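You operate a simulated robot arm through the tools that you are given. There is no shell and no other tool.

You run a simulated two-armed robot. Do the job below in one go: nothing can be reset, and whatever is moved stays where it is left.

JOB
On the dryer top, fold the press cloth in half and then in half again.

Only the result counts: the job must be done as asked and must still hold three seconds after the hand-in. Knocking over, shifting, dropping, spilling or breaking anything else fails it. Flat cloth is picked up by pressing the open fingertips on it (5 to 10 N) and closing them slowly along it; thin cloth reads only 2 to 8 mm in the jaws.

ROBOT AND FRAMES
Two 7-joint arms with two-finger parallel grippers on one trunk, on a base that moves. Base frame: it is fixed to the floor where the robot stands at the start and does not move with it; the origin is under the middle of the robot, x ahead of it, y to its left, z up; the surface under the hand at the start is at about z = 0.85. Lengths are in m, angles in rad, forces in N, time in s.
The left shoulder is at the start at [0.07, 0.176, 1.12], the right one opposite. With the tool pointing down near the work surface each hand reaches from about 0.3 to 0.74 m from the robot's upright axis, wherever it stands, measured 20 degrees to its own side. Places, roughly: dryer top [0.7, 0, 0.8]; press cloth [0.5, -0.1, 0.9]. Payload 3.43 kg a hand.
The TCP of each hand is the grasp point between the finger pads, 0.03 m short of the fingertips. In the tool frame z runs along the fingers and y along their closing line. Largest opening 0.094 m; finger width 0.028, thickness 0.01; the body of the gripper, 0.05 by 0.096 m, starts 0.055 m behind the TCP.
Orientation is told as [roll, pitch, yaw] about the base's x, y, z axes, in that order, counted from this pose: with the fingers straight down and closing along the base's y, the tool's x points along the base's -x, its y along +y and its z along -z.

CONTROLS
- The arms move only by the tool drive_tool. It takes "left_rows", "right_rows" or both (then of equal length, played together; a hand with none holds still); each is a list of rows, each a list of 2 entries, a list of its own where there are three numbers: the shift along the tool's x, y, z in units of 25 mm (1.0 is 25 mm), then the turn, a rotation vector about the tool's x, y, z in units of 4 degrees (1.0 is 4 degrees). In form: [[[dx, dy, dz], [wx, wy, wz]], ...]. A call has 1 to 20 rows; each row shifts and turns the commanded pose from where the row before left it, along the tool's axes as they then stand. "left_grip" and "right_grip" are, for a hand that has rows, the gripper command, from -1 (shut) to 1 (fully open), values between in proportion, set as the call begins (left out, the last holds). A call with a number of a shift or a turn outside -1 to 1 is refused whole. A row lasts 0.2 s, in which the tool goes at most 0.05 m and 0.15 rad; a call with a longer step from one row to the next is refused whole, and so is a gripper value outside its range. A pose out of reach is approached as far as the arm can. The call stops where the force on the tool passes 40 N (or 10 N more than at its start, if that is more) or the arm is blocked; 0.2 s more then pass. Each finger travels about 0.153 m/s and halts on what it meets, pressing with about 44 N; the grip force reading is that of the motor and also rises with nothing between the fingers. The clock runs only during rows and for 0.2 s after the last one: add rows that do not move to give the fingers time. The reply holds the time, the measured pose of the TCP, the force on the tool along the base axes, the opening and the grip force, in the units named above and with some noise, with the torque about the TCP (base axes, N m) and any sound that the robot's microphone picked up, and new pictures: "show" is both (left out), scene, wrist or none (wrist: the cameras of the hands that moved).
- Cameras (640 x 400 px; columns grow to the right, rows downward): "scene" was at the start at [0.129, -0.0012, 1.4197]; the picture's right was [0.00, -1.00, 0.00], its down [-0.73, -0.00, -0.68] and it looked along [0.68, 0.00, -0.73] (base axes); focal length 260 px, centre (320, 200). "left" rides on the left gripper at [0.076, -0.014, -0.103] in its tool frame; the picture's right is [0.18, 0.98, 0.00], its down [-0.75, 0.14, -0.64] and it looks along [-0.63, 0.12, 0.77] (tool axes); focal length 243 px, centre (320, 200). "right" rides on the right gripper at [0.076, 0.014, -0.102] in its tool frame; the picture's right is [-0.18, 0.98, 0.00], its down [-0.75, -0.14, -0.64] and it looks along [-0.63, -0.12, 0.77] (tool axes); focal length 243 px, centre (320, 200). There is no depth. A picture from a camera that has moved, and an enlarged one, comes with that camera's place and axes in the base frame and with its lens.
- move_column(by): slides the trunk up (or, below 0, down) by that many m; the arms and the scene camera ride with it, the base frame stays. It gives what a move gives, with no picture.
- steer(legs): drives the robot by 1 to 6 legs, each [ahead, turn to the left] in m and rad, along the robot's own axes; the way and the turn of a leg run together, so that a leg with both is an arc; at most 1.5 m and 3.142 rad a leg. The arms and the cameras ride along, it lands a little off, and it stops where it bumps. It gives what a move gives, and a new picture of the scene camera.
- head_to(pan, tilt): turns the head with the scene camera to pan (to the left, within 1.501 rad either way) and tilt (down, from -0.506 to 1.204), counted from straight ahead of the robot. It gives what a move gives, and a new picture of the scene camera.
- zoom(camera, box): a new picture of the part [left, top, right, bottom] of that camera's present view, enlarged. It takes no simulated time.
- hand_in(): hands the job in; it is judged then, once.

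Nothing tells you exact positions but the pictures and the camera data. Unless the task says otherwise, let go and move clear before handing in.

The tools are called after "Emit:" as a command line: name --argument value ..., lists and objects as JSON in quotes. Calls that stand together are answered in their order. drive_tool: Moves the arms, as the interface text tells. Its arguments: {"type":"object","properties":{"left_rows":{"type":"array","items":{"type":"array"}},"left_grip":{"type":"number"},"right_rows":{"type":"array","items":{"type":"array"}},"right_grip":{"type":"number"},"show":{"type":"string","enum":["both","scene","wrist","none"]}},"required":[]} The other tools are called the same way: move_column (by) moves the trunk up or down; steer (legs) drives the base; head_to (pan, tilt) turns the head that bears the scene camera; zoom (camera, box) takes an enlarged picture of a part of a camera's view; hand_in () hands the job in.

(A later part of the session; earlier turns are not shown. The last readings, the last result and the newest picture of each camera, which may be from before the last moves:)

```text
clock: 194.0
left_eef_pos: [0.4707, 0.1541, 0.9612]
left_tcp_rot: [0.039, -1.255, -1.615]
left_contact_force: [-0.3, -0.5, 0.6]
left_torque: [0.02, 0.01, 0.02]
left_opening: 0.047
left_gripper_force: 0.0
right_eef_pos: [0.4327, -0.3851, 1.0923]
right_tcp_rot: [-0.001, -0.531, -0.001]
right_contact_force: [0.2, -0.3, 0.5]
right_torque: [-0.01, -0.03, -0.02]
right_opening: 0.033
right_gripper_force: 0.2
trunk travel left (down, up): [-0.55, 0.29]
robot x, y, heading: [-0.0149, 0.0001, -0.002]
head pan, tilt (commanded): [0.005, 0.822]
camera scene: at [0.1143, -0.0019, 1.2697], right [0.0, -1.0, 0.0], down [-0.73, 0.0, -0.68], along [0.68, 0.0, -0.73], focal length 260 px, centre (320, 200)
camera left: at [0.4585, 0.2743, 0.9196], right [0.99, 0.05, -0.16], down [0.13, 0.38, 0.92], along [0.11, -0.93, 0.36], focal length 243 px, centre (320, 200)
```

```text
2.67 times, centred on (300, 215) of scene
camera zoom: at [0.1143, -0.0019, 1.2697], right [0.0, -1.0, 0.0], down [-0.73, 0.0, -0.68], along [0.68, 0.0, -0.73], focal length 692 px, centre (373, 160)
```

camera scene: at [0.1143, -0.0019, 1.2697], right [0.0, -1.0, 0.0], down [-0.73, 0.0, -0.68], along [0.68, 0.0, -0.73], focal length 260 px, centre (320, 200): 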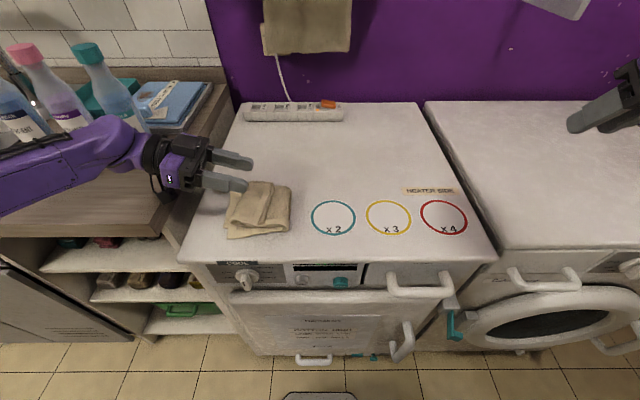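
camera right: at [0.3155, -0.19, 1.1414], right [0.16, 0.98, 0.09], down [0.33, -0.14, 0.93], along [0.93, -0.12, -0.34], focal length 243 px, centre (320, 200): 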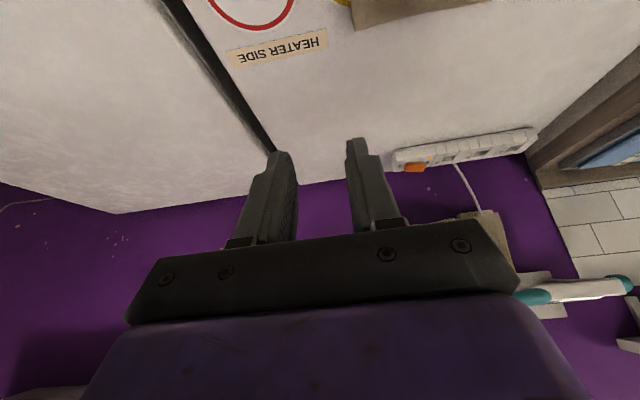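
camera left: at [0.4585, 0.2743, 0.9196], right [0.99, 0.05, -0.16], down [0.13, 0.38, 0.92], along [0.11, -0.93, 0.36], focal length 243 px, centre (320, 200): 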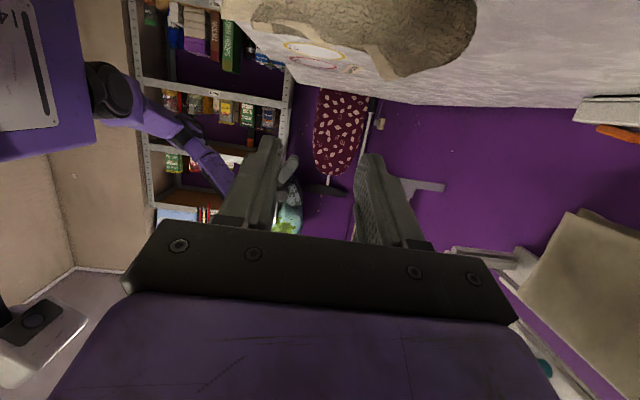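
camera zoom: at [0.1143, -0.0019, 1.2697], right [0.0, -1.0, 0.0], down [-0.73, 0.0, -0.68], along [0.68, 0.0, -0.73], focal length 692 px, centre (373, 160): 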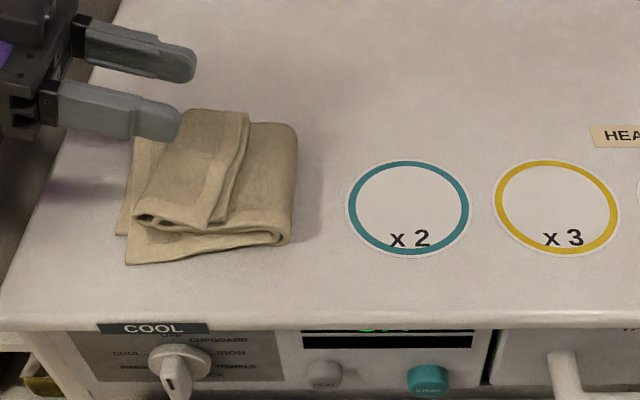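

The end curled back on itself: its edge now points right at y≈0.107, with the loop at y≈0.16. I'll raise the left hand, make it vertical with wide-open fingers, and use it to push that edge over to the left.

Emit:
drive_tool --left_rows '[[[-0.665, 0, -0.22], [0, 0, 0]], [[-0.665, 0, -0.22], [0, 0, 0]], [[-0.665, 0, -0.22], [0, 0, 0]], [[-0.5, 0, -0.16], [0, 1, 0]], [[0, 0, 0], [0, 1, 0]], [[0, 0, 0], [0, 1, 0]], [[0, 0, 0], [0, 1, 0]], [[0, 0, 0], [0, 1, 0]], [[0, 0, 0], [0, 1, 0]], [[0, 0, 0], [0, 1, 0]], [[0, 0, 0], [0, 1, 0]], [[0, 0, 0], [0, 1, 0]], [[0, 0, 0], [0, 1, 0]], [[0, 0, 0], [0, 1, 0]], [[0, 0, 0], [0, 1, 0]], [[0, 0, 0], [0, 1, 0]], [[0, 0, 0], [0, 1, 0]], [[0, 0, 0], [0, 1, 0]], [[0, 0, 0], [0, 1, 0]]]' --left_grip 0.6 --show "both"

Emit:
zoom --camera "scene" --box '[200, 160, 360, 260]'

```text
clock: 198.0
left_eef_pos: [0.4683, 0.1543, 1.0267]
left_tcp_rot: [0.012, -0.138, -1.581]
left_contact_force: [-0.2, -0.3, 0.1]
left_torque: [0.02, -0.01, -0.03]
left_opening: 0.0749
left_gripper_force: 0.1
right_eef_pos: [0.4338, -0.3858, 1.0918]
right_tcp_rot: [0.001, -0.53, 0.0]
right_contact_force: [-1.5, 0.1, 0.5]
right_torque: [0.03, -0.01, -0.01]
right_opening: 0.0328
right_gripper_force: 0.2
trunk travel left (down, up): [-0.55, 0.29]
robot x, y, heading: [-0.0134, -0.0054, -0.001]
head pan, tilt (commanded): [0.005, 0.822]
camera scene: at [0.1142, -0.0027, 1.2697], right [0.0, -1.0, 0.0], down [-0.73, 0.0, -0.68], along [0.68, 0.0, -0.73], focal length 260 px, centre (320, 200)
camera left: at [0.456, 0.2425, 1.1172], right [0.98, 0.17, -0.01], down [0.13, -0.66, 0.74], along [0.12, -0.73, -0.67], focal length 243 px, centre (320, 200)
```

scene: 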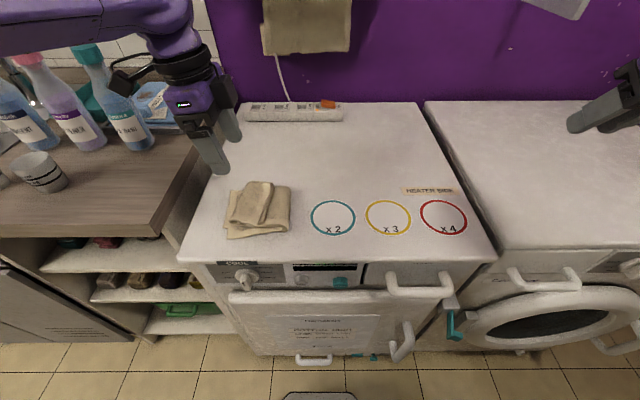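
left: 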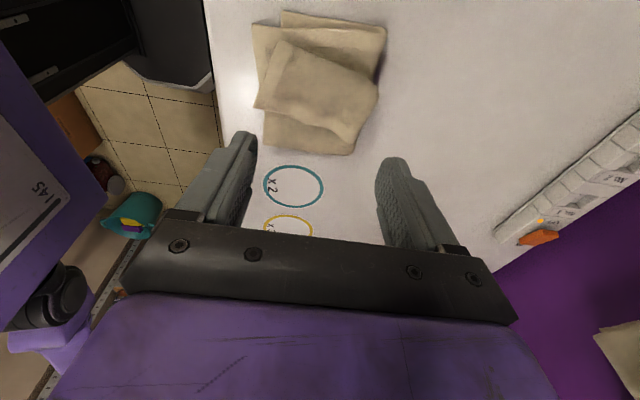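

```text
4.00 times, centred on (280, 210) of scene
camera zoom: at [0.1142, -0.0027, 1.2697], right [0.0, -1.0, 0.0], down [-0.73, 0.0, -0.68], along [0.68, 0.0, -0.73], focal length 1039 px, centre (480, 160)
```

zoom: 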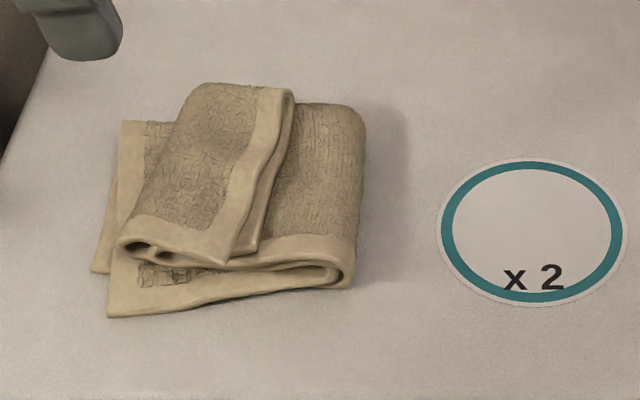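

I can see it clearly now: the end panel's edge is at y≈0.10–0.11, pointing right. I'll bring the open, vertical fingers down just to the right of that edge.

Emit:
drive_tool --left_rows '[[[0, 0, 0], [0, 1, 0]], [[0, 0, 0], [0, 0.97, 0]], [[-0.71, 0, 0], [0, 0, 0]], [[-0.71, 0, 0], [0, 0, 0]], [[-0.71, 0, 0], [0, 0, 0]], [[-0.71, 0, 0], [0, 0, 0]], [[0, 0, 0.9], [0, 0, 0]], [[0, 0, 0.9], [0, 0, 0]], [[0, 0, 0.9], [0, 0, 0]], [[0, 0, 0.9], [0, 0, 0]], [[0, 0, 0.3], [0, 0, 0]], [[0, 0, 0], [0, 0, 0]]]' --show "both"

Emit:
zoom --camera "scene" --box '[200, 160, 360, 260]'

```text
clock: 200.6
left_eef_pos: [0.4714, 0.0838, 0.9303]
left_tcp_rot: [0.013, -0.001, -1.581]
left_contact_force: [-1.2, 0.1, 0.1]
left_torque: [0.0, 0.02, 0.0]
left_opening: 0.0755
left_gripper_force: 0.1
right_eef_pos: [0.4331, -0.3852, 1.0923]
right_tcp_rot: [0.0, -0.531, 0.001]
right_contact_force: [0.2, 0.1, 0.0]
right_torque: [0.03, 0.0, -0.01]
right_opening: 0.033
right_gripper_force: 0.1
trunk travel left (down, up): [-0.55, 0.29]
robot x, y, heading: [-0.0111, -0.0002, -0.008]
head pan, tilt (commanded): [0.005, 0.822]
camera scene: at [0.1144, -0.0019, 1.2697], right [0.0, -1.0, 0.0], down [-0.73, 0.0, -0.68], along [0.68, 0.0, -0.73], focal length 260 px, centre (320, 200)
camera left: at [0.4566, 0.1586, 1.0304], right [0.98, 0.17, 0.01], down [0.13, -0.75, 0.64], along [0.12, -0.63, -0.76], focal length 243 px, centre (320, 200)
```

scene: 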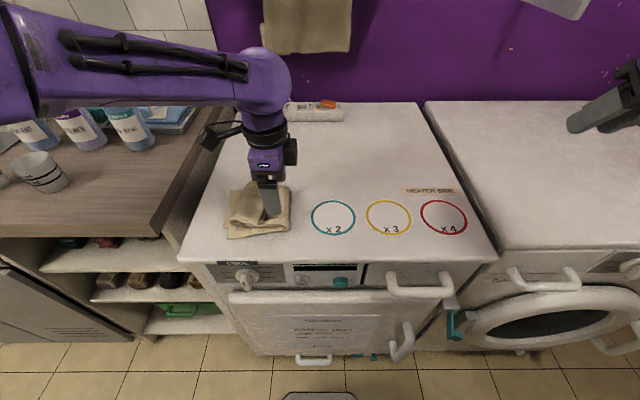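
left: 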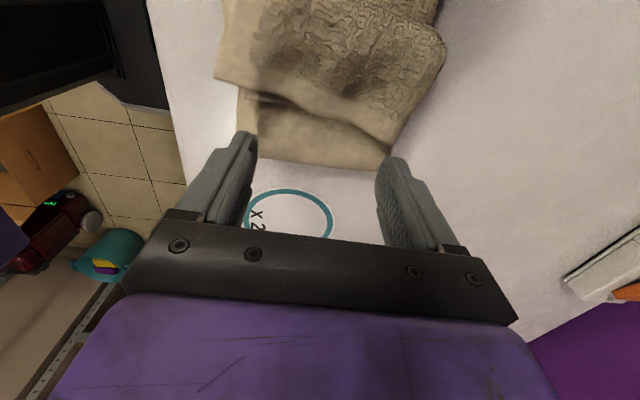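

```text
4.00 times, centred on (280, 210) of scene
camera zoom: at [0.1144, -0.0019, 1.2697], right [0.0, -1.0, 0.0], down [-0.73, 0.0, -0.68], along [0.68, 0.0, -0.73], focal length 1039 px, centre (480, 160)
```

zoom: 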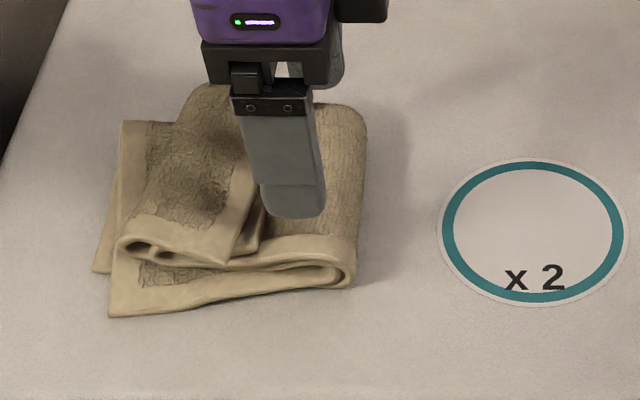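

Emit:
drive_tool --left_rows '[[[-0.16, 0, 0.4], [0, 0, 0]], [[0, 0, 0.3], [0, 0, 0]], [[0, 0, 0.2], [0, 0, 0]], [[0, 0, 0.12], [0, 0, 0]], [[0, 0, 0], [0, 0, 0]]]' --show "none"

```text
clock: 201.8
left_eef_pos: [0.4707, 0.0796, 0.904]
left_tcp_rot: [0.011, 0.001, -1.581]
left_contact_force: [-0.6, -0.3, 0.2]
left_torque: [0.01, 0.01, -0.01]
left_opening: 0.0751
left_gripper_force: 0.1
right_eef_pos: [0.4331, -0.3849, 1.0909]
right_tcp_rot: [0.001, -0.531, 0.002]
right_contact_force: [0.0, 0.5, 0.4]
right_torque: [-0.03, 0.02, -0.01]
right_opening: 0.0332
right_gripper_force: 0.1
trunk travel left (down, up): [-0.55, 0.29]
robot x, y, heading: [-0.0125, -0.0023, -0.002]
head pan, tilt (commanded): [0.005, 0.822]
```

Emit:
drive_tool --left_rows '[[[0, 0, 0.1], [0, 0, 0]], [[0, 0, 0.06], [0, 0, 0]], [[0, 0, 0], [0, 0, 0]]]' --show "both"

Emit:
zoom --camera "scene" --box '[200, 160, 360, 260]'

```text
clock: 202.6
left_eef_pos: [0.4701, 0.0786, 0.9001]
left_tcp_rot: [0.012, 0.0, -1.579]
left_contact_force: [-0.3, -0.4, 0.6]
left_torque: [-0.01, -0.01, 0.04]
left_opening: 0.0752
left_gripper_force: 0.1
right_eef_pos: [0.4337, -0.3846, 1.0917]
right_tcp_rot: [0.0, -0.528, -0.001]
right_contact_force: [-0.4, 1.0, 0.2]
right_torque: [-0.04, 0.02, 0.04]
right_opening: 0.0329
right_gripper_force: 0.1
trunk travel left (down, up): [-0.55, 0.29]
robot x, y, heading: [-0.0125, 0.0017, 0.0]
head pan, tilt (commanded): [0.005, 0.822]
camera scene: at [0.1143, -0.0021, 1.2697], right [0.0, -1.0, 0.0], down [-0.73, 0.0, -0.68], along [0.68, 0.0, -0.73], focal length 260 px, centre (320, 200)
camera left: at [0.4564, 0.1544, 1.0011], right [0.98, 0.17, 0.01], down [0.13, -0.75, 0.64], along [0.12, -0.63, -0.76], focal length 243 px, centre (320, 200)
```

scene: 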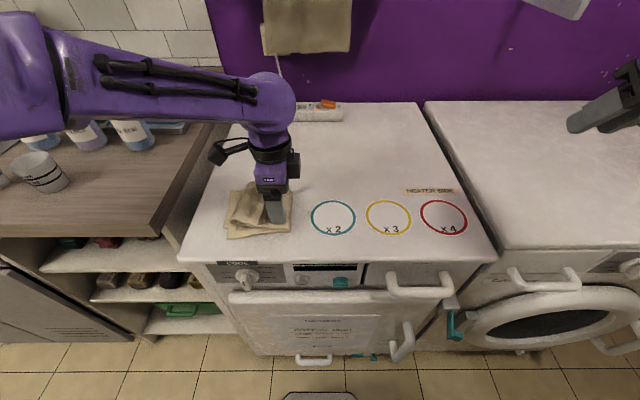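
left: 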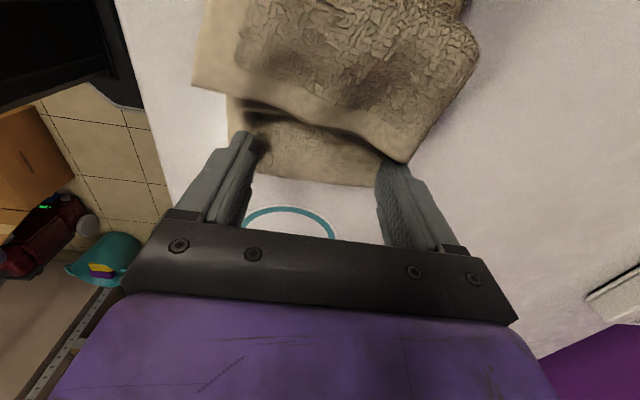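

```text
4.00 times, centred on (280, 210) of scene
camera zoom: at [0.1143, -0.0021, 1.2697], right [0.0, -1.0, 0.0], down [-0.73, 0.0, -0.68], along [0.68, 0.0, -0.73], focal length 1039 px, centre (480, 160)
```

zoom: 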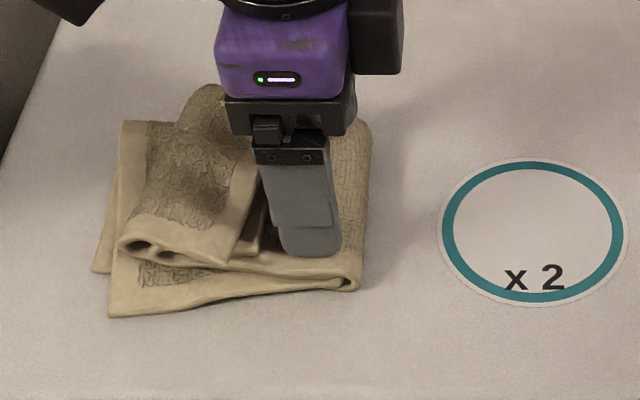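

The fingertips rest on the second layer, just right of the edge. Now I'll sweep left slowly to push the edge over.

Emit:
drive_tool --left_rows '[[[0.3, 0, 0], [0, 0, 0]], [[0.3, 0, 0], [0, 0, 0]], [[0.3, 0, 0], [0, 0, 0]], [[0.3, 0, 0], [0, 0, 0]], [[0.3, 0, 0], [0, 0, 0]], [[0.3, 0, 0], [0, 0, 0]], [[0.3, 0, 0], [0, 0, 0]], [[0.3, 0, 0], [0, 0, 0]]]' --show "both"

Emit:
zoom --camera "scene" --box '[200, 160, 360, 260]'

```text
clock: 204.4
left_eef_pos: [0.4709, 0.1394, 0.9]
left_tcp_rot: [0.011, 0.0, -1.583]
left_contact_force: [-0.1, -1.1, 0.2]
left_torque: [-0.01, 0.01, 0.01]
left_opening: 0.0752
left_gripper_force: 0.1
right_eef_pos: [0.4339, -0.3845, 1.0924]
right_tcp_rot: [0.0, -0.53, -0.001]
right_contact_force: [-0.7, -0.6, -0.6]
right_torque: [-0.02, -0.02, 0.02]
right_opening: 0.0328
right_gripper_force: 0.1
trunk travel left (down, up): [-0.55, 0.29]
robot x, y, heading: [-0.0159, 0.0014, -0.006]
head pan, tilt (commanded): [0.005, 0.822]
camera scene: at [0.1142, -0.0018, 1.2697], right [0.0, -1.0, 0.0], down [-0.73, 0.0, -0.68], along [0.68, 0.0, -0.73], focal length 260 px, centre (320, 200)
camera left: at [0.4571, 0.2145, 1.0012], right [0.98, 0.17, 0.01], down [0.13, -0.75, 0.64], along [0.12, -0.63, -0.76], focal length 243 px, centre (320, 200)
```

scene: 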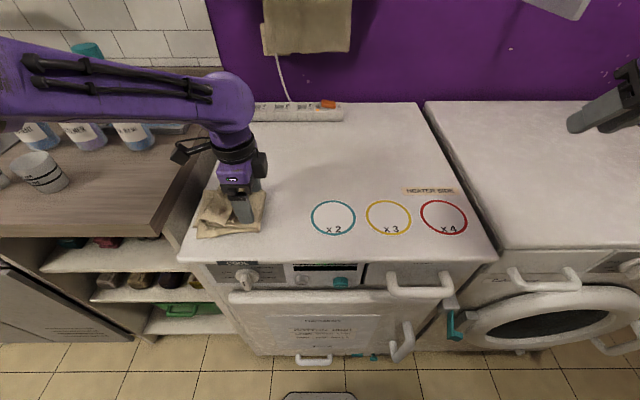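
left: 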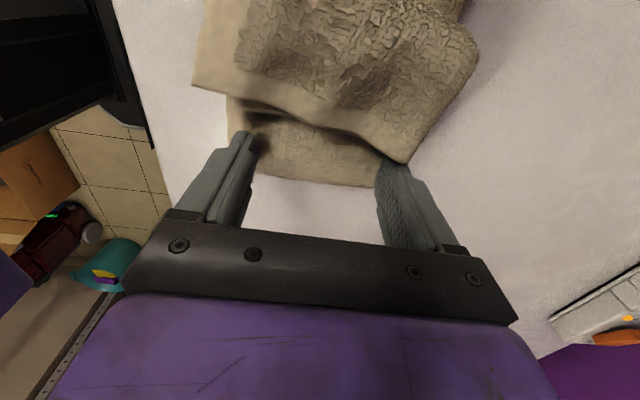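

```text
4.00 times, centred on (280, 210) of scene
camera zoom: at [0.1142, -0.0018, 1.2697], right [0.0, -1.0, 0.0], down [-0.73, 0.0, -0.68], along [0.68, 0.0, -0.73], focal length 1039 px, centre (480, 160)
```

zoom: 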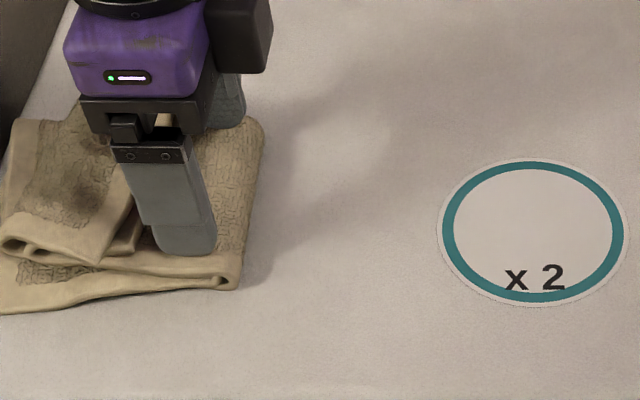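

The whole stack slid along instead. I'll use that: press lightly near the fold and pull the stack back to the right, to a spot where my right hand can anchor it while the left pushes the edge over.

Emit:
drive_tool --left_rows '[[[0, 0, 0.06], [0, 0, 0]], [[0, 0, 0.05], [0, 0, 0]], [[0, 0, 0], [0, 0, 0]]]' --show "none"

```text
clock: 205.2
left_eef_pos: [0.4703, 0.1391, 0.8976]
left_tcp_rot: [0.012, 0.0, -1.579]
left_contact_force: [0.9, 0.0, 1.9]
left_torque: [0.0, 0.04, 0.01]
left_opening: 0.0752
left_gripper_force: 0.0
right_eef_pos: [0.4332, -0.3851, 1.0912]
right_tcp_rot: [0.001, -0.531, 0.001]
right_contact_force: [0.1, 0.6, -0.5]
right_torque: [0.03, 0.01, 0.04]
right_opening: 0.0327
right_gripper_force: 0.0
trunk travel left (down, up): [-0.55, 0.29]
robot x, y, heading: [-0.0152, -0.0015, -0.004]
head pan, tilt (commanded): [0.005, 0.822]
```

Emit:
drive_tool --left_rows '[[[0, 0, 0.05], [0, 0, 0]], [[-0.3, 0, 0], [0, 0, 0]], [[-0.5, 0, 0], [0, 0, 0]], [[-0.5, 0, 0], [0, 0, 0]], [[-0.5, 0, 0], [0, 0, 0]], [[-0.5, 0, 0], [0, 0, 0]], [[-0.5, 0, 0], [0, 0, 0]], [[-0.5, 0, 0], [0, 0, 0]]]' --show "scene"

Emit:
zoom --camera "scene" --box '[200, 160, 360, 260]'

```text
clock: 207.0
left_eef_pos: [0.4687, 0.0557, 0.8968]
left_tcp_rot: [0.013, 0.0, -1.58]
left_contact_force: [0.1, 0.4, 2.3]
left_torque: [0.04, 0.01, -0.03]
left_opening: 0.0749
left_gripper_force: 0.1
right_eef_pos: [0.4339, -0.385, 1.0928]
right_tcp_rot: [0.0, -0.529, 0.0]
right_contact_force: [-0.1, 1.0, -0.5]
right_torque: [0.0, 0.02, 0.05]
right_opening: 0.0329
right_gripper_force: 0.2
trunk travel left (down, up): [-0.55, 0.29]
robot x, y, heading: [-0.0152, -0.0018, -0.003]
head pan, tilt (commanded): [0.005, 0.822]
camera scene: at [0.1141, -0.0024, 1.2697], right [0.0, -1.0, 0.0], down [-0.73, 0.0, -0.68], along [0.68, 0.0, -0.73], focal length 260 px, centre (320, 200)
```

scene: 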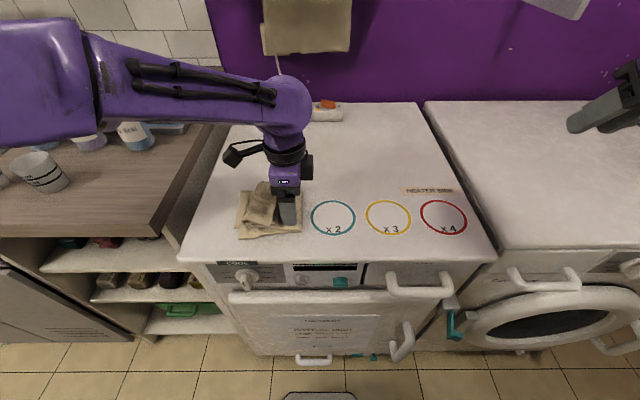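

```text
4.00 times, centred on (280, 210) of scene
camera zoom: at [0.1141, -0.0024, 1.2697], right [0.0, -1.0, 0.0], down [-0.73, 0.0, -0.68], along [0.68, 0.0, -0.73], focal length 1039 px, centre (480, 160)
```

zoom: 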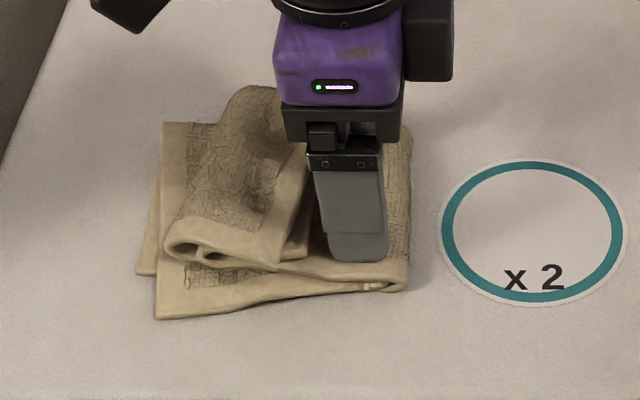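

Emit:
drive_tool --left_rows '[[[-0.5, 0, 0], [0, 0, 0]], [[-0.5, 0, 0], [0, 0, 0]], [[-0.5, 0, 0], [0, 0, 0]], [[-0.5, 0, 0], [0, 0, 0]], [[-0.5, 0, 0], [0, 0, 0]], [[-0.5, 0, 0], [0, 0, 0]], [[-0.5, 0, 0], [0, 0, 0]], [[-0.5, 0, 0], [0, 0, 0]], [[0, 0, 0], [0, 0, 0]]]' --show "both"

Emit:
zoom --camera "scene" --box '[220, 160, 380, 260]'

```text
clock: 209.0
left_eef_pos: [0.4693, -0.0431, 0.8963]
left_tcp_rot: [0.014, -0.003, -1.579]
left_contact_force: [0.2, -0.1, 3.0]
left_torque: [0.04, 0.02, 0.0]
left_opening: 0.075
left_gripper_force: 0.0
right_eef_pos: [0.4328, -0.3843, 1.0918]
right_tcp_rot: [0.001, -0.53, 0.002]
right_contact_force: [-0.1, 0.0, -0.1]
right_torque: [-0.02, 0.02, -0.01]
right_opening: 0.0329
right_gripper_force: 0.0
trunk travel left (down, up): [-0.55, 0.29]
robot x, y, heading: [-0.0137, -0.0001, -0.004]
head pan, tilt (commanded): [0.005, 0.822]
camera scene: at [0.1141, -0.0017, 1.2697], right [0.0, -1.0, 0.0], down [-0.73, 0.0, -0.68], along [0.68, 0.0, -0.73], focal length 260 px, centre (320, 200)
camera left: at [0.4552, 0.032, 0.9976], right [0.98, 0.17, 0.01], down [0.13, -0.75, 0.64], along [0.12, -0.63, -0.76], focal length 243 px, centre (320, 200)
```

scene: 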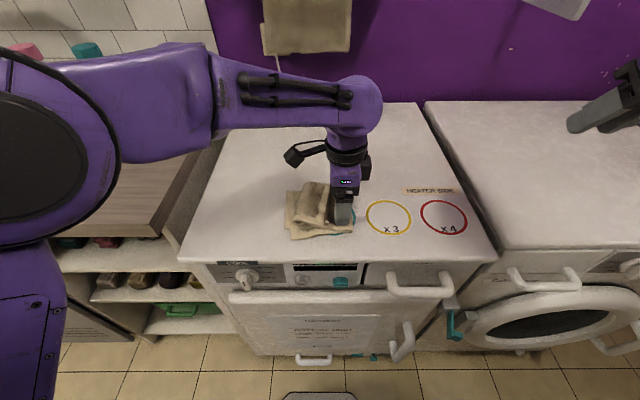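
left: 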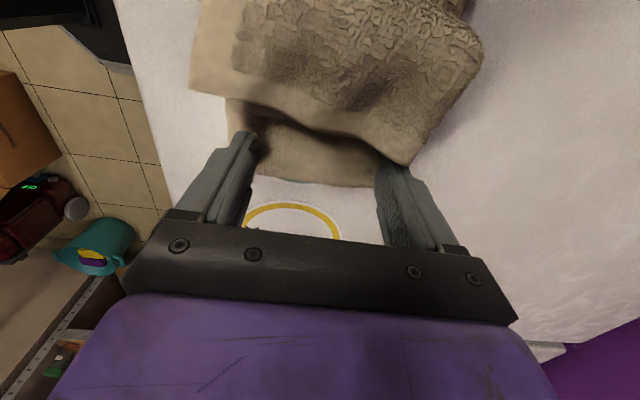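

```text
4.00 times, centred on (300, 210) of scene
camera zoom: at [0.1141, -0.0017, 1.2697], right [0.0, -1.0, 0.0], down [-0.73, 0.0, -0.68], along [0.68, 0.0, -0.73], focal length 1039 px, centre (400, 160)
```

zoom: 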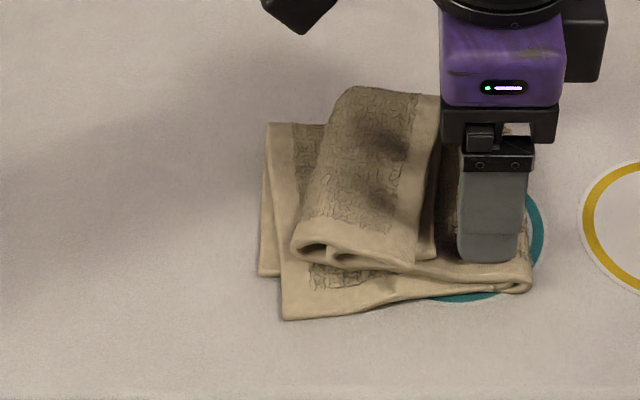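

The stack now sits with its fold at y≈−0.065 and the curled end's edge at about y −0.01 to −0.02. I'll bring the right hand in to hold down the exposed front strip of the bottom layer as an anchor.

Emit:
drive_tool --left_rows '[[[0, 0, -0.14], [0, 0, 0]], [[0, 0, 0], [0, 0, 0]], [[0, 0, 0], [0, 0, 0]], [[0, 0, 0], [0, 0, 0]], [[0, 0, 0], [0, 0, 0]], [[0, 0, 0], [0, 0, 0]], [[0, 0, 0], [0, 0, 0]], [[0, 0, 0], [0, 0, 0]], [[0, 0, 0], [0, 0, 0]], [[0, 0, 0], [0, 0, 0]], [[0, 0, 0], [0, 0, 0]], [[0, 0, 0], [0, 0, 0]], [[0, 0, 0], [0, 0, 0]], [[0, 0, 0], [0, 0, 0]]]' --right_rows '[[[0.1, 0.9, 0.25], [0, 0, 0]], [[0.1, 0.9, 0.25], [0, 0, 0]], [[0.1, 0.9, 0.25], [0, 0, 0]], [[0.1, 0.9, 0.25], [0, 0, 0]], [[0.1, 0.9, 0.25], [0, 0, 0]], [[0.1, 0.9, 0.25], [0, 0, 0]], [[0.2, 0.9, 0.4], [0, 0, 0]], [[0.2, 0.9, 0.4], [0, 0, 0]], [[0.2, 0.9, 0.4], [0, 0, 0]], [[0.3, 0.9, 0.5], [0, 0, 0]], [[0.3, 0.9, 0.5], [0, 0, 0]], [[0.3, 0.9, 0.5], [0, 0, 0]], [[0.3, 0.9, 0.5], [0, 0, 0]], [[0, 0, 0], [0, 0, 0]]]' --right_grip -1 --show "both"

```text
clock: 211.9
left_eef_pos: [0.4699, -0.0366, 0.896]
left_tcp_rot: [0.006, 0.017, -1.579]
left_contact_force: [-1.7, 6.3, 1.2]
left_torque: [-0.37, -0.05, -0.15]
left_opening: 0.0749
left_gripper_force: 0.1
right_eef_pos: [0.4426, -0.0973, 0.9632]
right_tcp_rot: [-0.011, -0.534, -0.003]
right_contact_force: [0.9, -5.3, -0.1]
right_torque: [0.07, 0.01, -0.08]
right_opening: 0.0001
right_gripper_force: 32.7
trunk travel left (down, up): [-0.55, 0.29]
robot x, y, heading: [-0.0183, 0.0004, -0.005]
head pan, tilt (commanded): [0.005, 0.822]
stopped in row 14 (left hand): the force on the tool passed its limit at 48 N (the readings are from after the stop); the commanded pose is now the measured one
camera scene: at [0.1142, -0.0017, 1.2697], right [0.0, -1.0, 0.0], down [-0.73, 0.0, -0.68], along [0.68, 0.0, -0.73], focal length 260 px, centre (320, 200)
camera right: at [0.3253, -0.0811, 1.0116], right [0.17, 0.98, 0.09], down [0.32, -0.14, 0.94], along [0.93, -0.13, -0.34], focal length 243 px, centre (320, 200)
camera left: at [0.4571, 0.0373, 0.9993], right [0.98, 0.18, 0.01], down [0.13, -0.76, 0.63], along [0.12, -0.62, -0.78], focal length 243 px, centre (320, 200)
```

scene: 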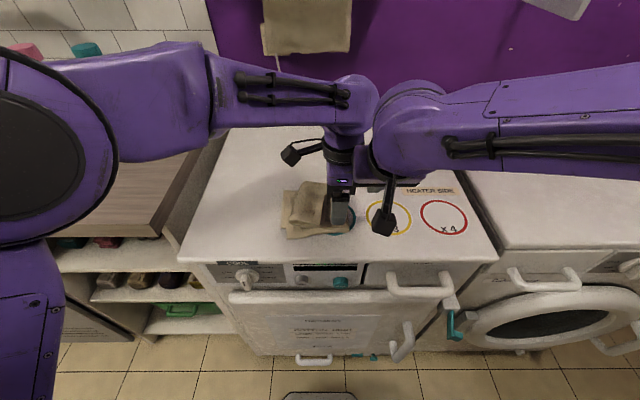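
right: 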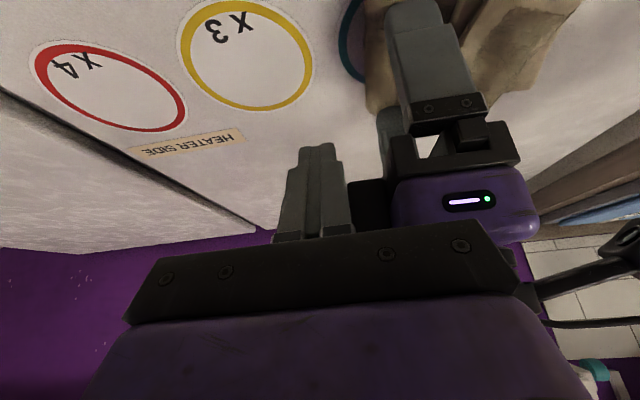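
left: 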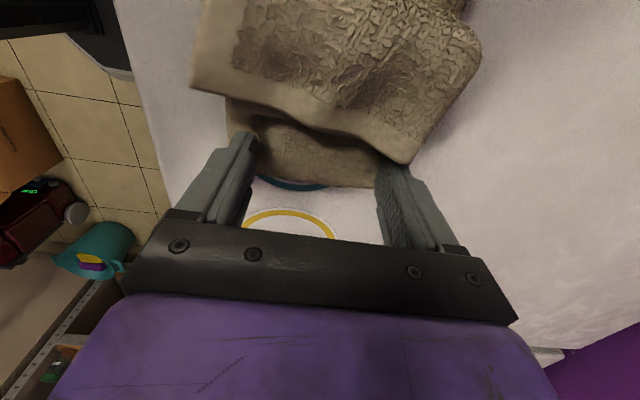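

The two grippers touched lightly, so I'll back the right hand off well to the right. First I'll simply try pushing the edge with the left fingers held just above the second layer.

Emit:
drive_tool --right_rows '[[[0, -0.9, 0], [0, 0, 0]], [[0, -0.9, -0.3], [0, 0, 0]], [[0, -0.9, -0.5], [0, 0, 0]], [[0, -0.9, -0.5], [0, 0, 0]], [[0, -0.9, -0.5], [0, 0, 0]], [[0, -0.9, 0], [0, 0, 0]]]' --show "none"

Emit:
zoom --camera "scene" --box '[220, 160, 380, 260]'

```text
clock: 213.3
left_eef_pos: [0.471, -0.0375, 0.8971]
left_tcp_rot: [0.008, 0.016, -1.58]
left_contact_force: [-0.4, 0.5, 0.8]
left_torque: [0.02, 0.01, 0.0]
left_opening: 0.0751
left_gripper_force: 0.0
right_eef_pos: [0.4193, -0.2317, 1.0016]
right_tcp_rot: [-0.01, -0.534, -0.003]
right_contact_force: [0.2, 0.5, -0.7]
right_torque: [0.0, -0.03, 0.04]
right_opening: 0.0003
right_gripper_force: 32.9
trunk travel left (down, up): [-0.55, 0.29]
robot x, y, heading: [-0.0137, -0.0029, -0.003]
head pan, tilt (commanded): [0.005, 0.822]
```

```text
4.00 times, centred on (300, 210) of scene
camera zoom: at [0.1142, -0.003, 1.2697], right [0.0, -1.0, 0.0], down [-0.73, 0.0, -0.68], along [0.68, 0.0, -0.73], focal length 1039 px, centre (400, 160)
```

zoom: 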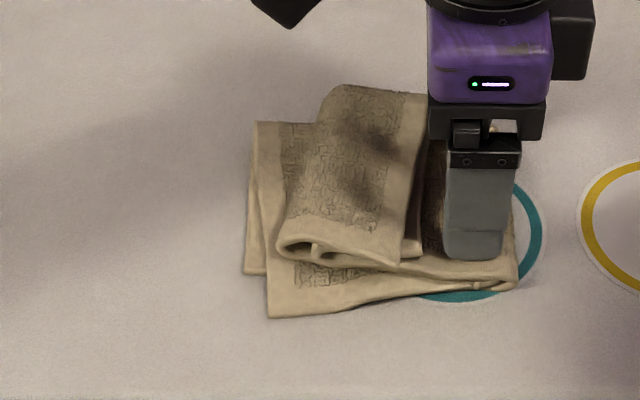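

Emit:
drive_tool --left_rows '[[[0, 0, -0.26], [0, 0, 0]], [[0, 0, 0], [0, 0, 0]], [[0.6, 0, 0], [0, 0, 0]], [[1, 0, 0], [0, 0, 0]], [[1, 0, 0], [0, 0, 0]], [[1, 0, 0], [0, 0, 0]]]' --show "both"

Emit:
zoom --camera "scene" --box '[200, 160, 360, 260]'

```text
clock: 214.7
left_eef_pos: [0.4703, 0.0546, 0.9043]
left_tcp_rot: [0.007, 0.013, -1.581]
left_contact_force: [-0.2, -0.7, -0.2]
left_torque: [0.02, -0.02, 0.01]
left_opening: 0.0751
left_gripper_force: 0.2
right_eef_pos: [0.4186, -0.2294, 1.0021]
right_tcp_rot: [-0.01, -0.534, -0.002]
right_contact_force: [-0.1, -0.1, 0.2]
right_torque: [-0.01, -0.03, -0.02]
right_opening: 0.0003
right_gripper_force: 32.5
trunk travel left (down, up): [-0.55, 0.29]
robot x, y, heading: [-0.0168, -0.0006, -0.006]
head pan, tilt (commanded): [0.005, 0.822]
camera scene: at [0.1142, -0.001, 1.2697], right [0.0, -1.0, 0.0], down [-0.73, 0.0, -0.68], along [0.68, 0.0, -0.73], focal length 260 px, centre (320, 200)
camera left: at [0.4575, 0.1283, 1.0072], right [0.98, 0.18, 0.01], down [0.13, -0.76, 0.63], along [0.12, -0.62, -0.77], focal length 243 px, centre (320, 200)
```

scene: 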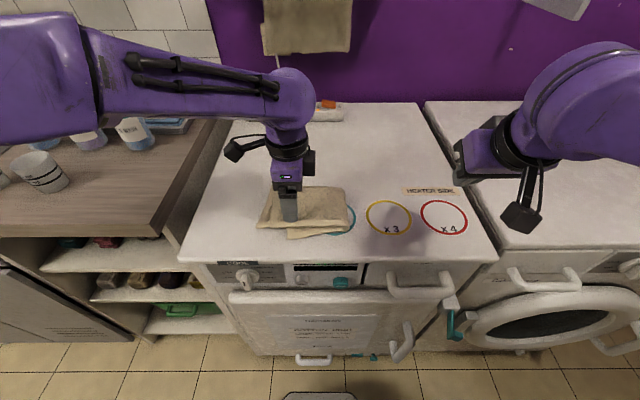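
left: 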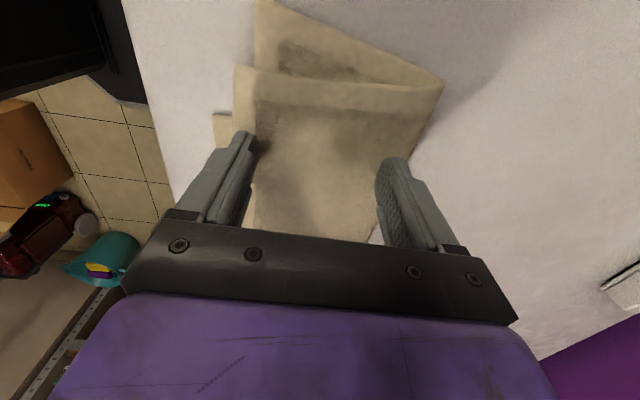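

```text
4.00 times, centred on (280, 210) of scene
camera zoom: at [0.1142, -0.001, 1.2697], right [0.0, -1.0, 0.0], down [-0.73, 0.0, -0.68], along [0.68, 0.0, -0.73], focal length 1039 px, centre (480, 160)
```

zoom: 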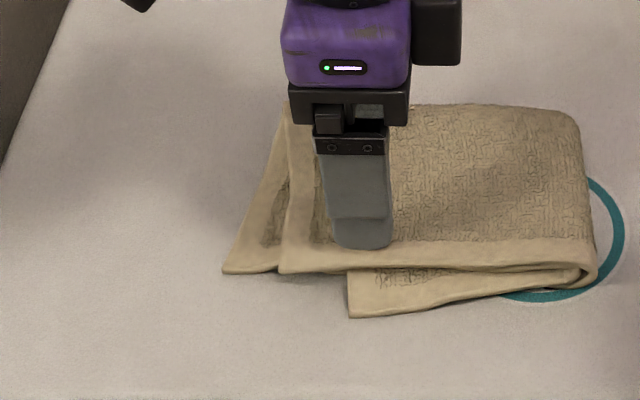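

Excellent: the push flipped the end over to the left, so the second fold is unrolled. I'll lift the left hand clear and inspect.

Emit:
drive_tool --left_rows '[[[0, 0, -0.7], [0, 0, 0]], [[0, 0, -1], [0, 0, 0]], [[0, 0, -1], [0, 0, 0]], [[0, 0, -1], [0, 0, 0]], [[1, 0, -1], [0, 0, 0]], [[1, 0, -0.5], [0, 0, 0]], [[1, 0, 0], [0, 0, 0]], [[1, 0, 0], [0, 0, 0]], [[1, 0, 0], [0, 0, 0]], [[0, 0, 0], [0, 0, 0]]]' --show "both"

Emit:
zoom --camera "scene" --box '[220, 170, 380, 270]'

```text
clock: 216.9
left_eef_pos: [0.4722, 0.1751, 1.0368]
left_tcp_rot: [0.008, 0.016, -1.58]
left_contact_force: [-0.1, -0.4, 0.2]
left_torque: [0.04, 0.0, -0.05]
left_opening: 0.0752
left_gripper_force: 0.1
right_eef_pos: [0.4187, -0.2303, 1.0031]
right_tcp_rot: [-0.008, -0.535, -0.002]
right_contact_force: [-0.2, -0.2, -0.2]
right_torque: [0.03, 0.02, -0.03]
right_opening: 0.0
right_gripper_force: 32.9
trunk travel left (down, up): [-0.55, 0.29]
robot x, y, heading: [-0.015, -0.003, -0.003]
head pan, tilt (commanded): [0.005, 0.822]
camera scene: at [0.1144, -0.0025, 1.2697], right [0.0, -1.0, 0.0], down [-0.73, 0.0, -0.68], along [0.68, 0.0, -0.73], focal length 260 px, centre (320, 200)
camera left: at [0.4583, 0.2489, 1.1393], right [0.98, 0.18, 0.01], down [0.13, -0.76, 0.63], along [0.12, -0.62, -0.78], focal length 243 px, centre (320, 200)
```

scene: 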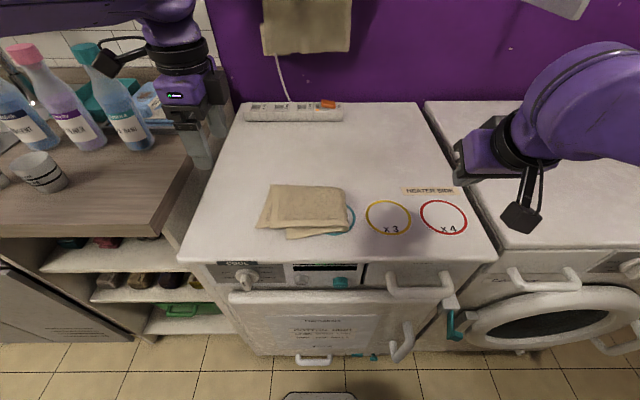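
left: 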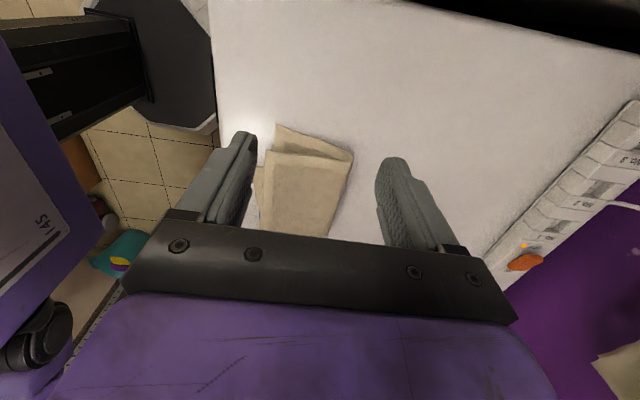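

```text
4.00 times, centred on (300, 220) of scene
camera zoom: at [0.1144, -0.0025, 1.2697], right [0.0, -1.0, 0.0], down [-0.73, 0.0, -0.68], along [0.68, 0.0, -0.73], focal length 1039 px, centre (400, 120)
```

zoom: 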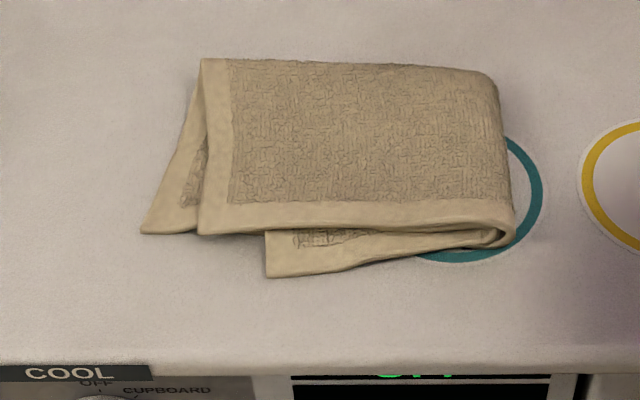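

A neat packet now: the fold is at y≈−0.056 and the flap's left edges at 0.10–0.125, somewhat past the bottom's left end (0.06–0.08). I'll try to even it by pushing the flap's left edge to the right with the open vertical fingers.

Emit:
drive_tool --left_rows '[[[0.1, 0, 0.9], [0, 0, 0]], [[0, 0, 1], [0, 0, 0]], [[0, 0, 1], [0, 0, 0]], [[0, 0, 1], [0, 0, 0]], [[0, 0, 1], [0, 0, 0]], [[0, 0, 0.5], [0, 0, 0]], [[0, 0, 0.3], [0, 0, 0]], [[0, 0, 0.16], [0, 0, 0]], [[0, 0, 0], [0, 0, 0]]]' --show "both"

```text
clock: 218.9
left_eef_pos: [0.4729, 0.1792, 0.8898]
left_tcp_rot: [0.009, 0.013, -1.581]
left_contact_force: [0.3, -0.7, 0.5]
left_torque: [-0.01, 0.0, -0.04]
left_opening: 0.0756
left_gripper_force: 0.1
right_eef_pos: [0.4193, -0.2321, 1.0029]
right_tcp_rot: [-0.009, -0.534, -0.002]
right_contact_force: [-0.1, -0.2, 0.2]
right_torque: [0.01, 0.0, 0.01]
right_opening: 0.0
right_gripper_force: 33.1
trunk travel left (down, up): [-0.55, 0.29]
robot x, y, heading: [-0.0153, -0.0005, -0.005]
head pan, tilt (commanded): [0.005, 0.822]
camera scene: at [0.1143, -0.0019, 1.2697], right [0.0, -1.0, 0.0], down [-0.73, 0.0, -0.68], along [0.68, 0.0, -0.73], focal length 260 px, centre (320, 200)
camera left: at [0.459, 0.2535, 0.9919], right [0.98, 0.18, 0.01], down [0.13, -0.76, 0.63], along [0.12, -0.62, -0.78], focal length 243 px, centre (320, 200)
```

scene: 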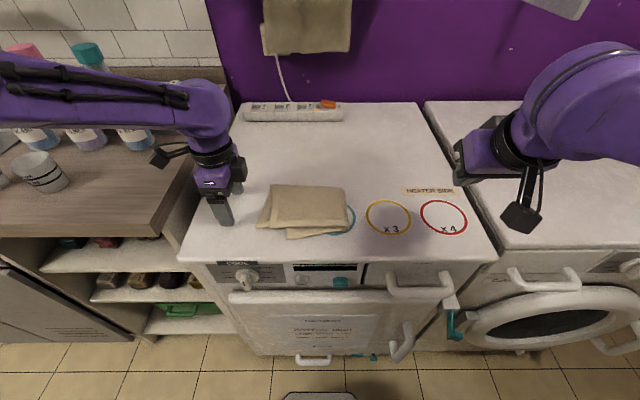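
left: 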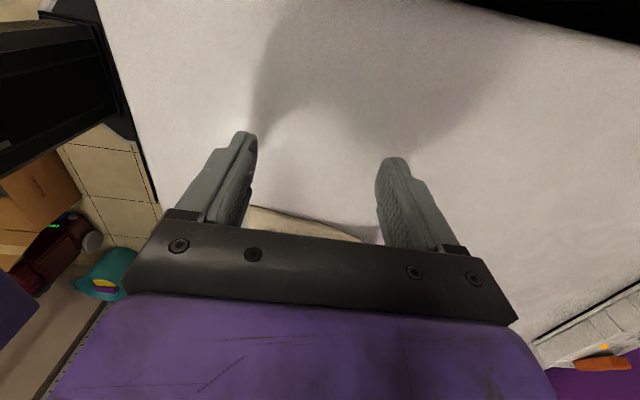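

Emit:
drive_tool --left_rows '[[[0, 0, 0.16], [0, 0, 0]], [[0, 0, 0.06], [0, 0, 0]], [[-0.5, 0, 0], [0, 0, 0]], [[-0.5, 0, 0], [0, 0, 0]], [[-0.4, 0, 0], [0, 0, 0]], [[-0.4, 0, 0], [0, 0, 0]], [[-0.4, 0, 0], [0, 0, 0]], [[-0.4, 0, 0], [0, 0, 0]]]' --show "both"

Emit:
zoom --camera "scene" --box '[220, 170, 380, 270]'

```text
clock: 220.7
left_eef_pos: [0.4713, 0.1152, 0.8825]
left_tcp_rot: [0.007, 0.015, -1.581]
left_contact_force: [-0.6, 0.0, -0.2]
left_torque: [-0.02, -0.05, -0.02]
left_opening: 0.0752
left_gripper_force: 0.0
right_eef_pos: [0.419, -0.2312, 1.0017]
right_tcp_rot: [-0.008, -0.532, -0.003]
right_contact_force: [0.8, 0.1, -0.3]
right_torque: [-0.02, 0.02, 0.02]
right_opening: 0.0
right_gripper_force: 32.5
trunk travel left (down, up): [-0.55, 0.29]
robot x, y, heading: [-0.0163, 0.0041, -0.001]
head pan, tilt (commanded): [0.005, 0.822]
camera scene: at [0.1144, -0.0023, 1.2697], right [0.0, -1.0, 0.0], down [-0.73, 0.0, -0.68], along [0.68, 0.0, -0.73], focal length 260 px, centre (320, 200)
camera left: at [0.4586, 0.1892, 0.9855], right [0.98, 0.18, 0.01], down [0.13, -0.76, 0.63], along [0.12, -0.62, -0.78], focal length 243 px, centre (320, 200)
```

scene: 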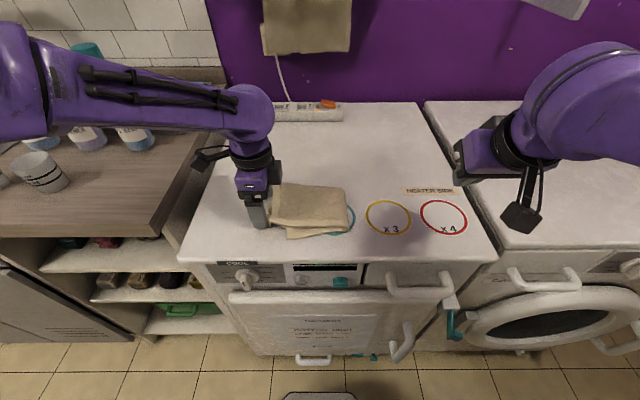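
left: 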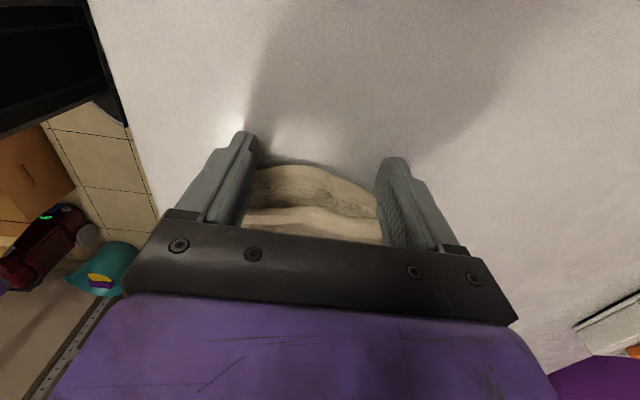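

```text
4.00 times, centred on (300, 220) of scene
camera zoom: at [0.1144, -0.0023, 1.2697], right [0.0, -1.0, 0.0], down [-0.73, 0.0, -0.68], along [0.68, 0.0, -0.73], focal length 1039 px, centre (400, 120)
```

zoom: 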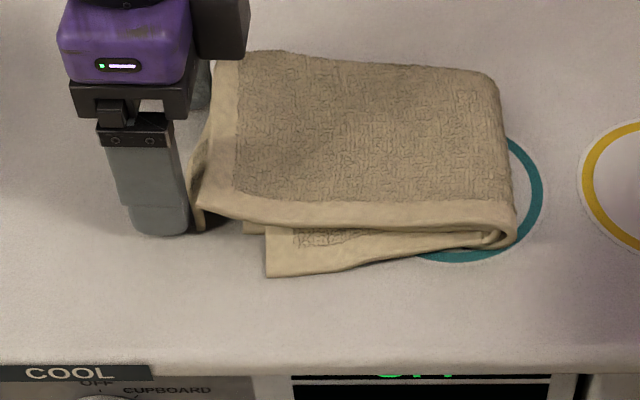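

It works: the inner layer is moving in while the bottom stays put. I'll push a bit further.

Emit:
drive_tool --left_rows '[[[-0.3, 0, 0], [0, 0, 0]], [[-0.3, 0, 0], [0, 0, 0]], [[-0.3, 0, 0], [0, 0, 0]], [[-0.3, 0, 0], [0, 0, 0]], [[0, 0, 0], [0, 0, 0]]]' --show "both"

Emit:
zoom --camera "scene" --box '[220, 170, 380, 270]'

```text
clock: 221.9
left_eef_pos: [0.4717, 0.0871, 0.8827]
left_tcp_rot: [0.009, 0.012, -1.577]
left_contact_force: [-0.8, -0.3, 0.2]
left_torque: [-0.01, 0.0, 0.02]
left_opening: 0.0752
left_gripper_force: 0.0
right_eef_pos: [0.4182, -0.2302, 1.0029]
right_tcp_rot: [-0.008, -0.535, -0.001]
right_contact_force: [0.4, -0.7, 0.0]
right_torque: [0.01, 0.02, 0.01]
right_opening: 0.0
right_gripper_force: 32.6
trunk travel left (down, up): [-0.55, 0.29]
robot x, y, heading: [-0.0124, -0.0004, 0.0]
head pan, tilt (commanded): [0.005, 0.822]
camera scene: at [0.1143, -0.0017, 1.2697], right [0.0, -1.0, 0.0], down [-0.73, 0.0, -0.68], along [0.68, 0.0, -0.73], focal length 260 px, centre (320, 200)
camera left: at [0.4584, 0.1595, 0.9853], right [0.98, 0.18, 0.01], down [0.13, -0.76, 0.63], along [0.12, -0.62, -0.77], focal length 243 px, centre (320, 200)
```

scene: 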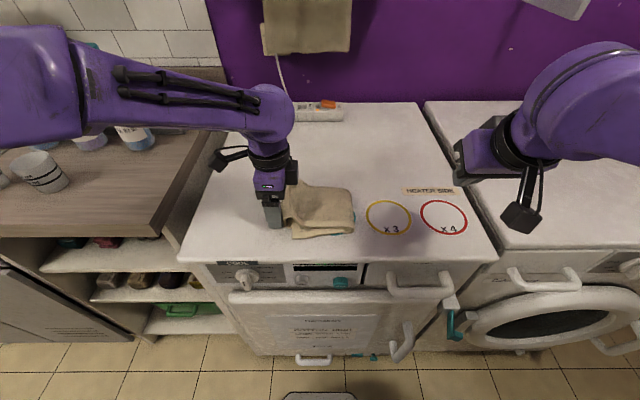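
left: 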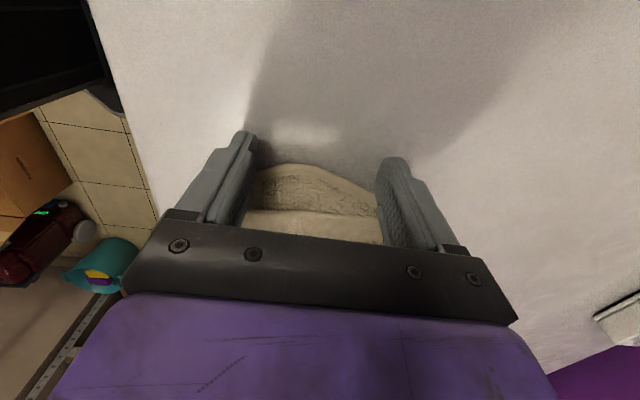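

```text
4.00 times, centred on (300, 220) of scene
camera zoom: at [0.1143, -0.0017, 1.2697], right [0.0, -1.0, 0.0], down [-0.73, 0.0, -0.68], along [0.68, 0.0, -0.73], focal length 1039 px, centre (400, 120)
```

zoom: 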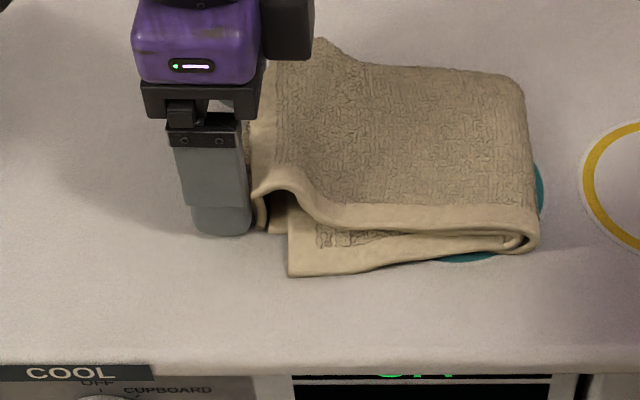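

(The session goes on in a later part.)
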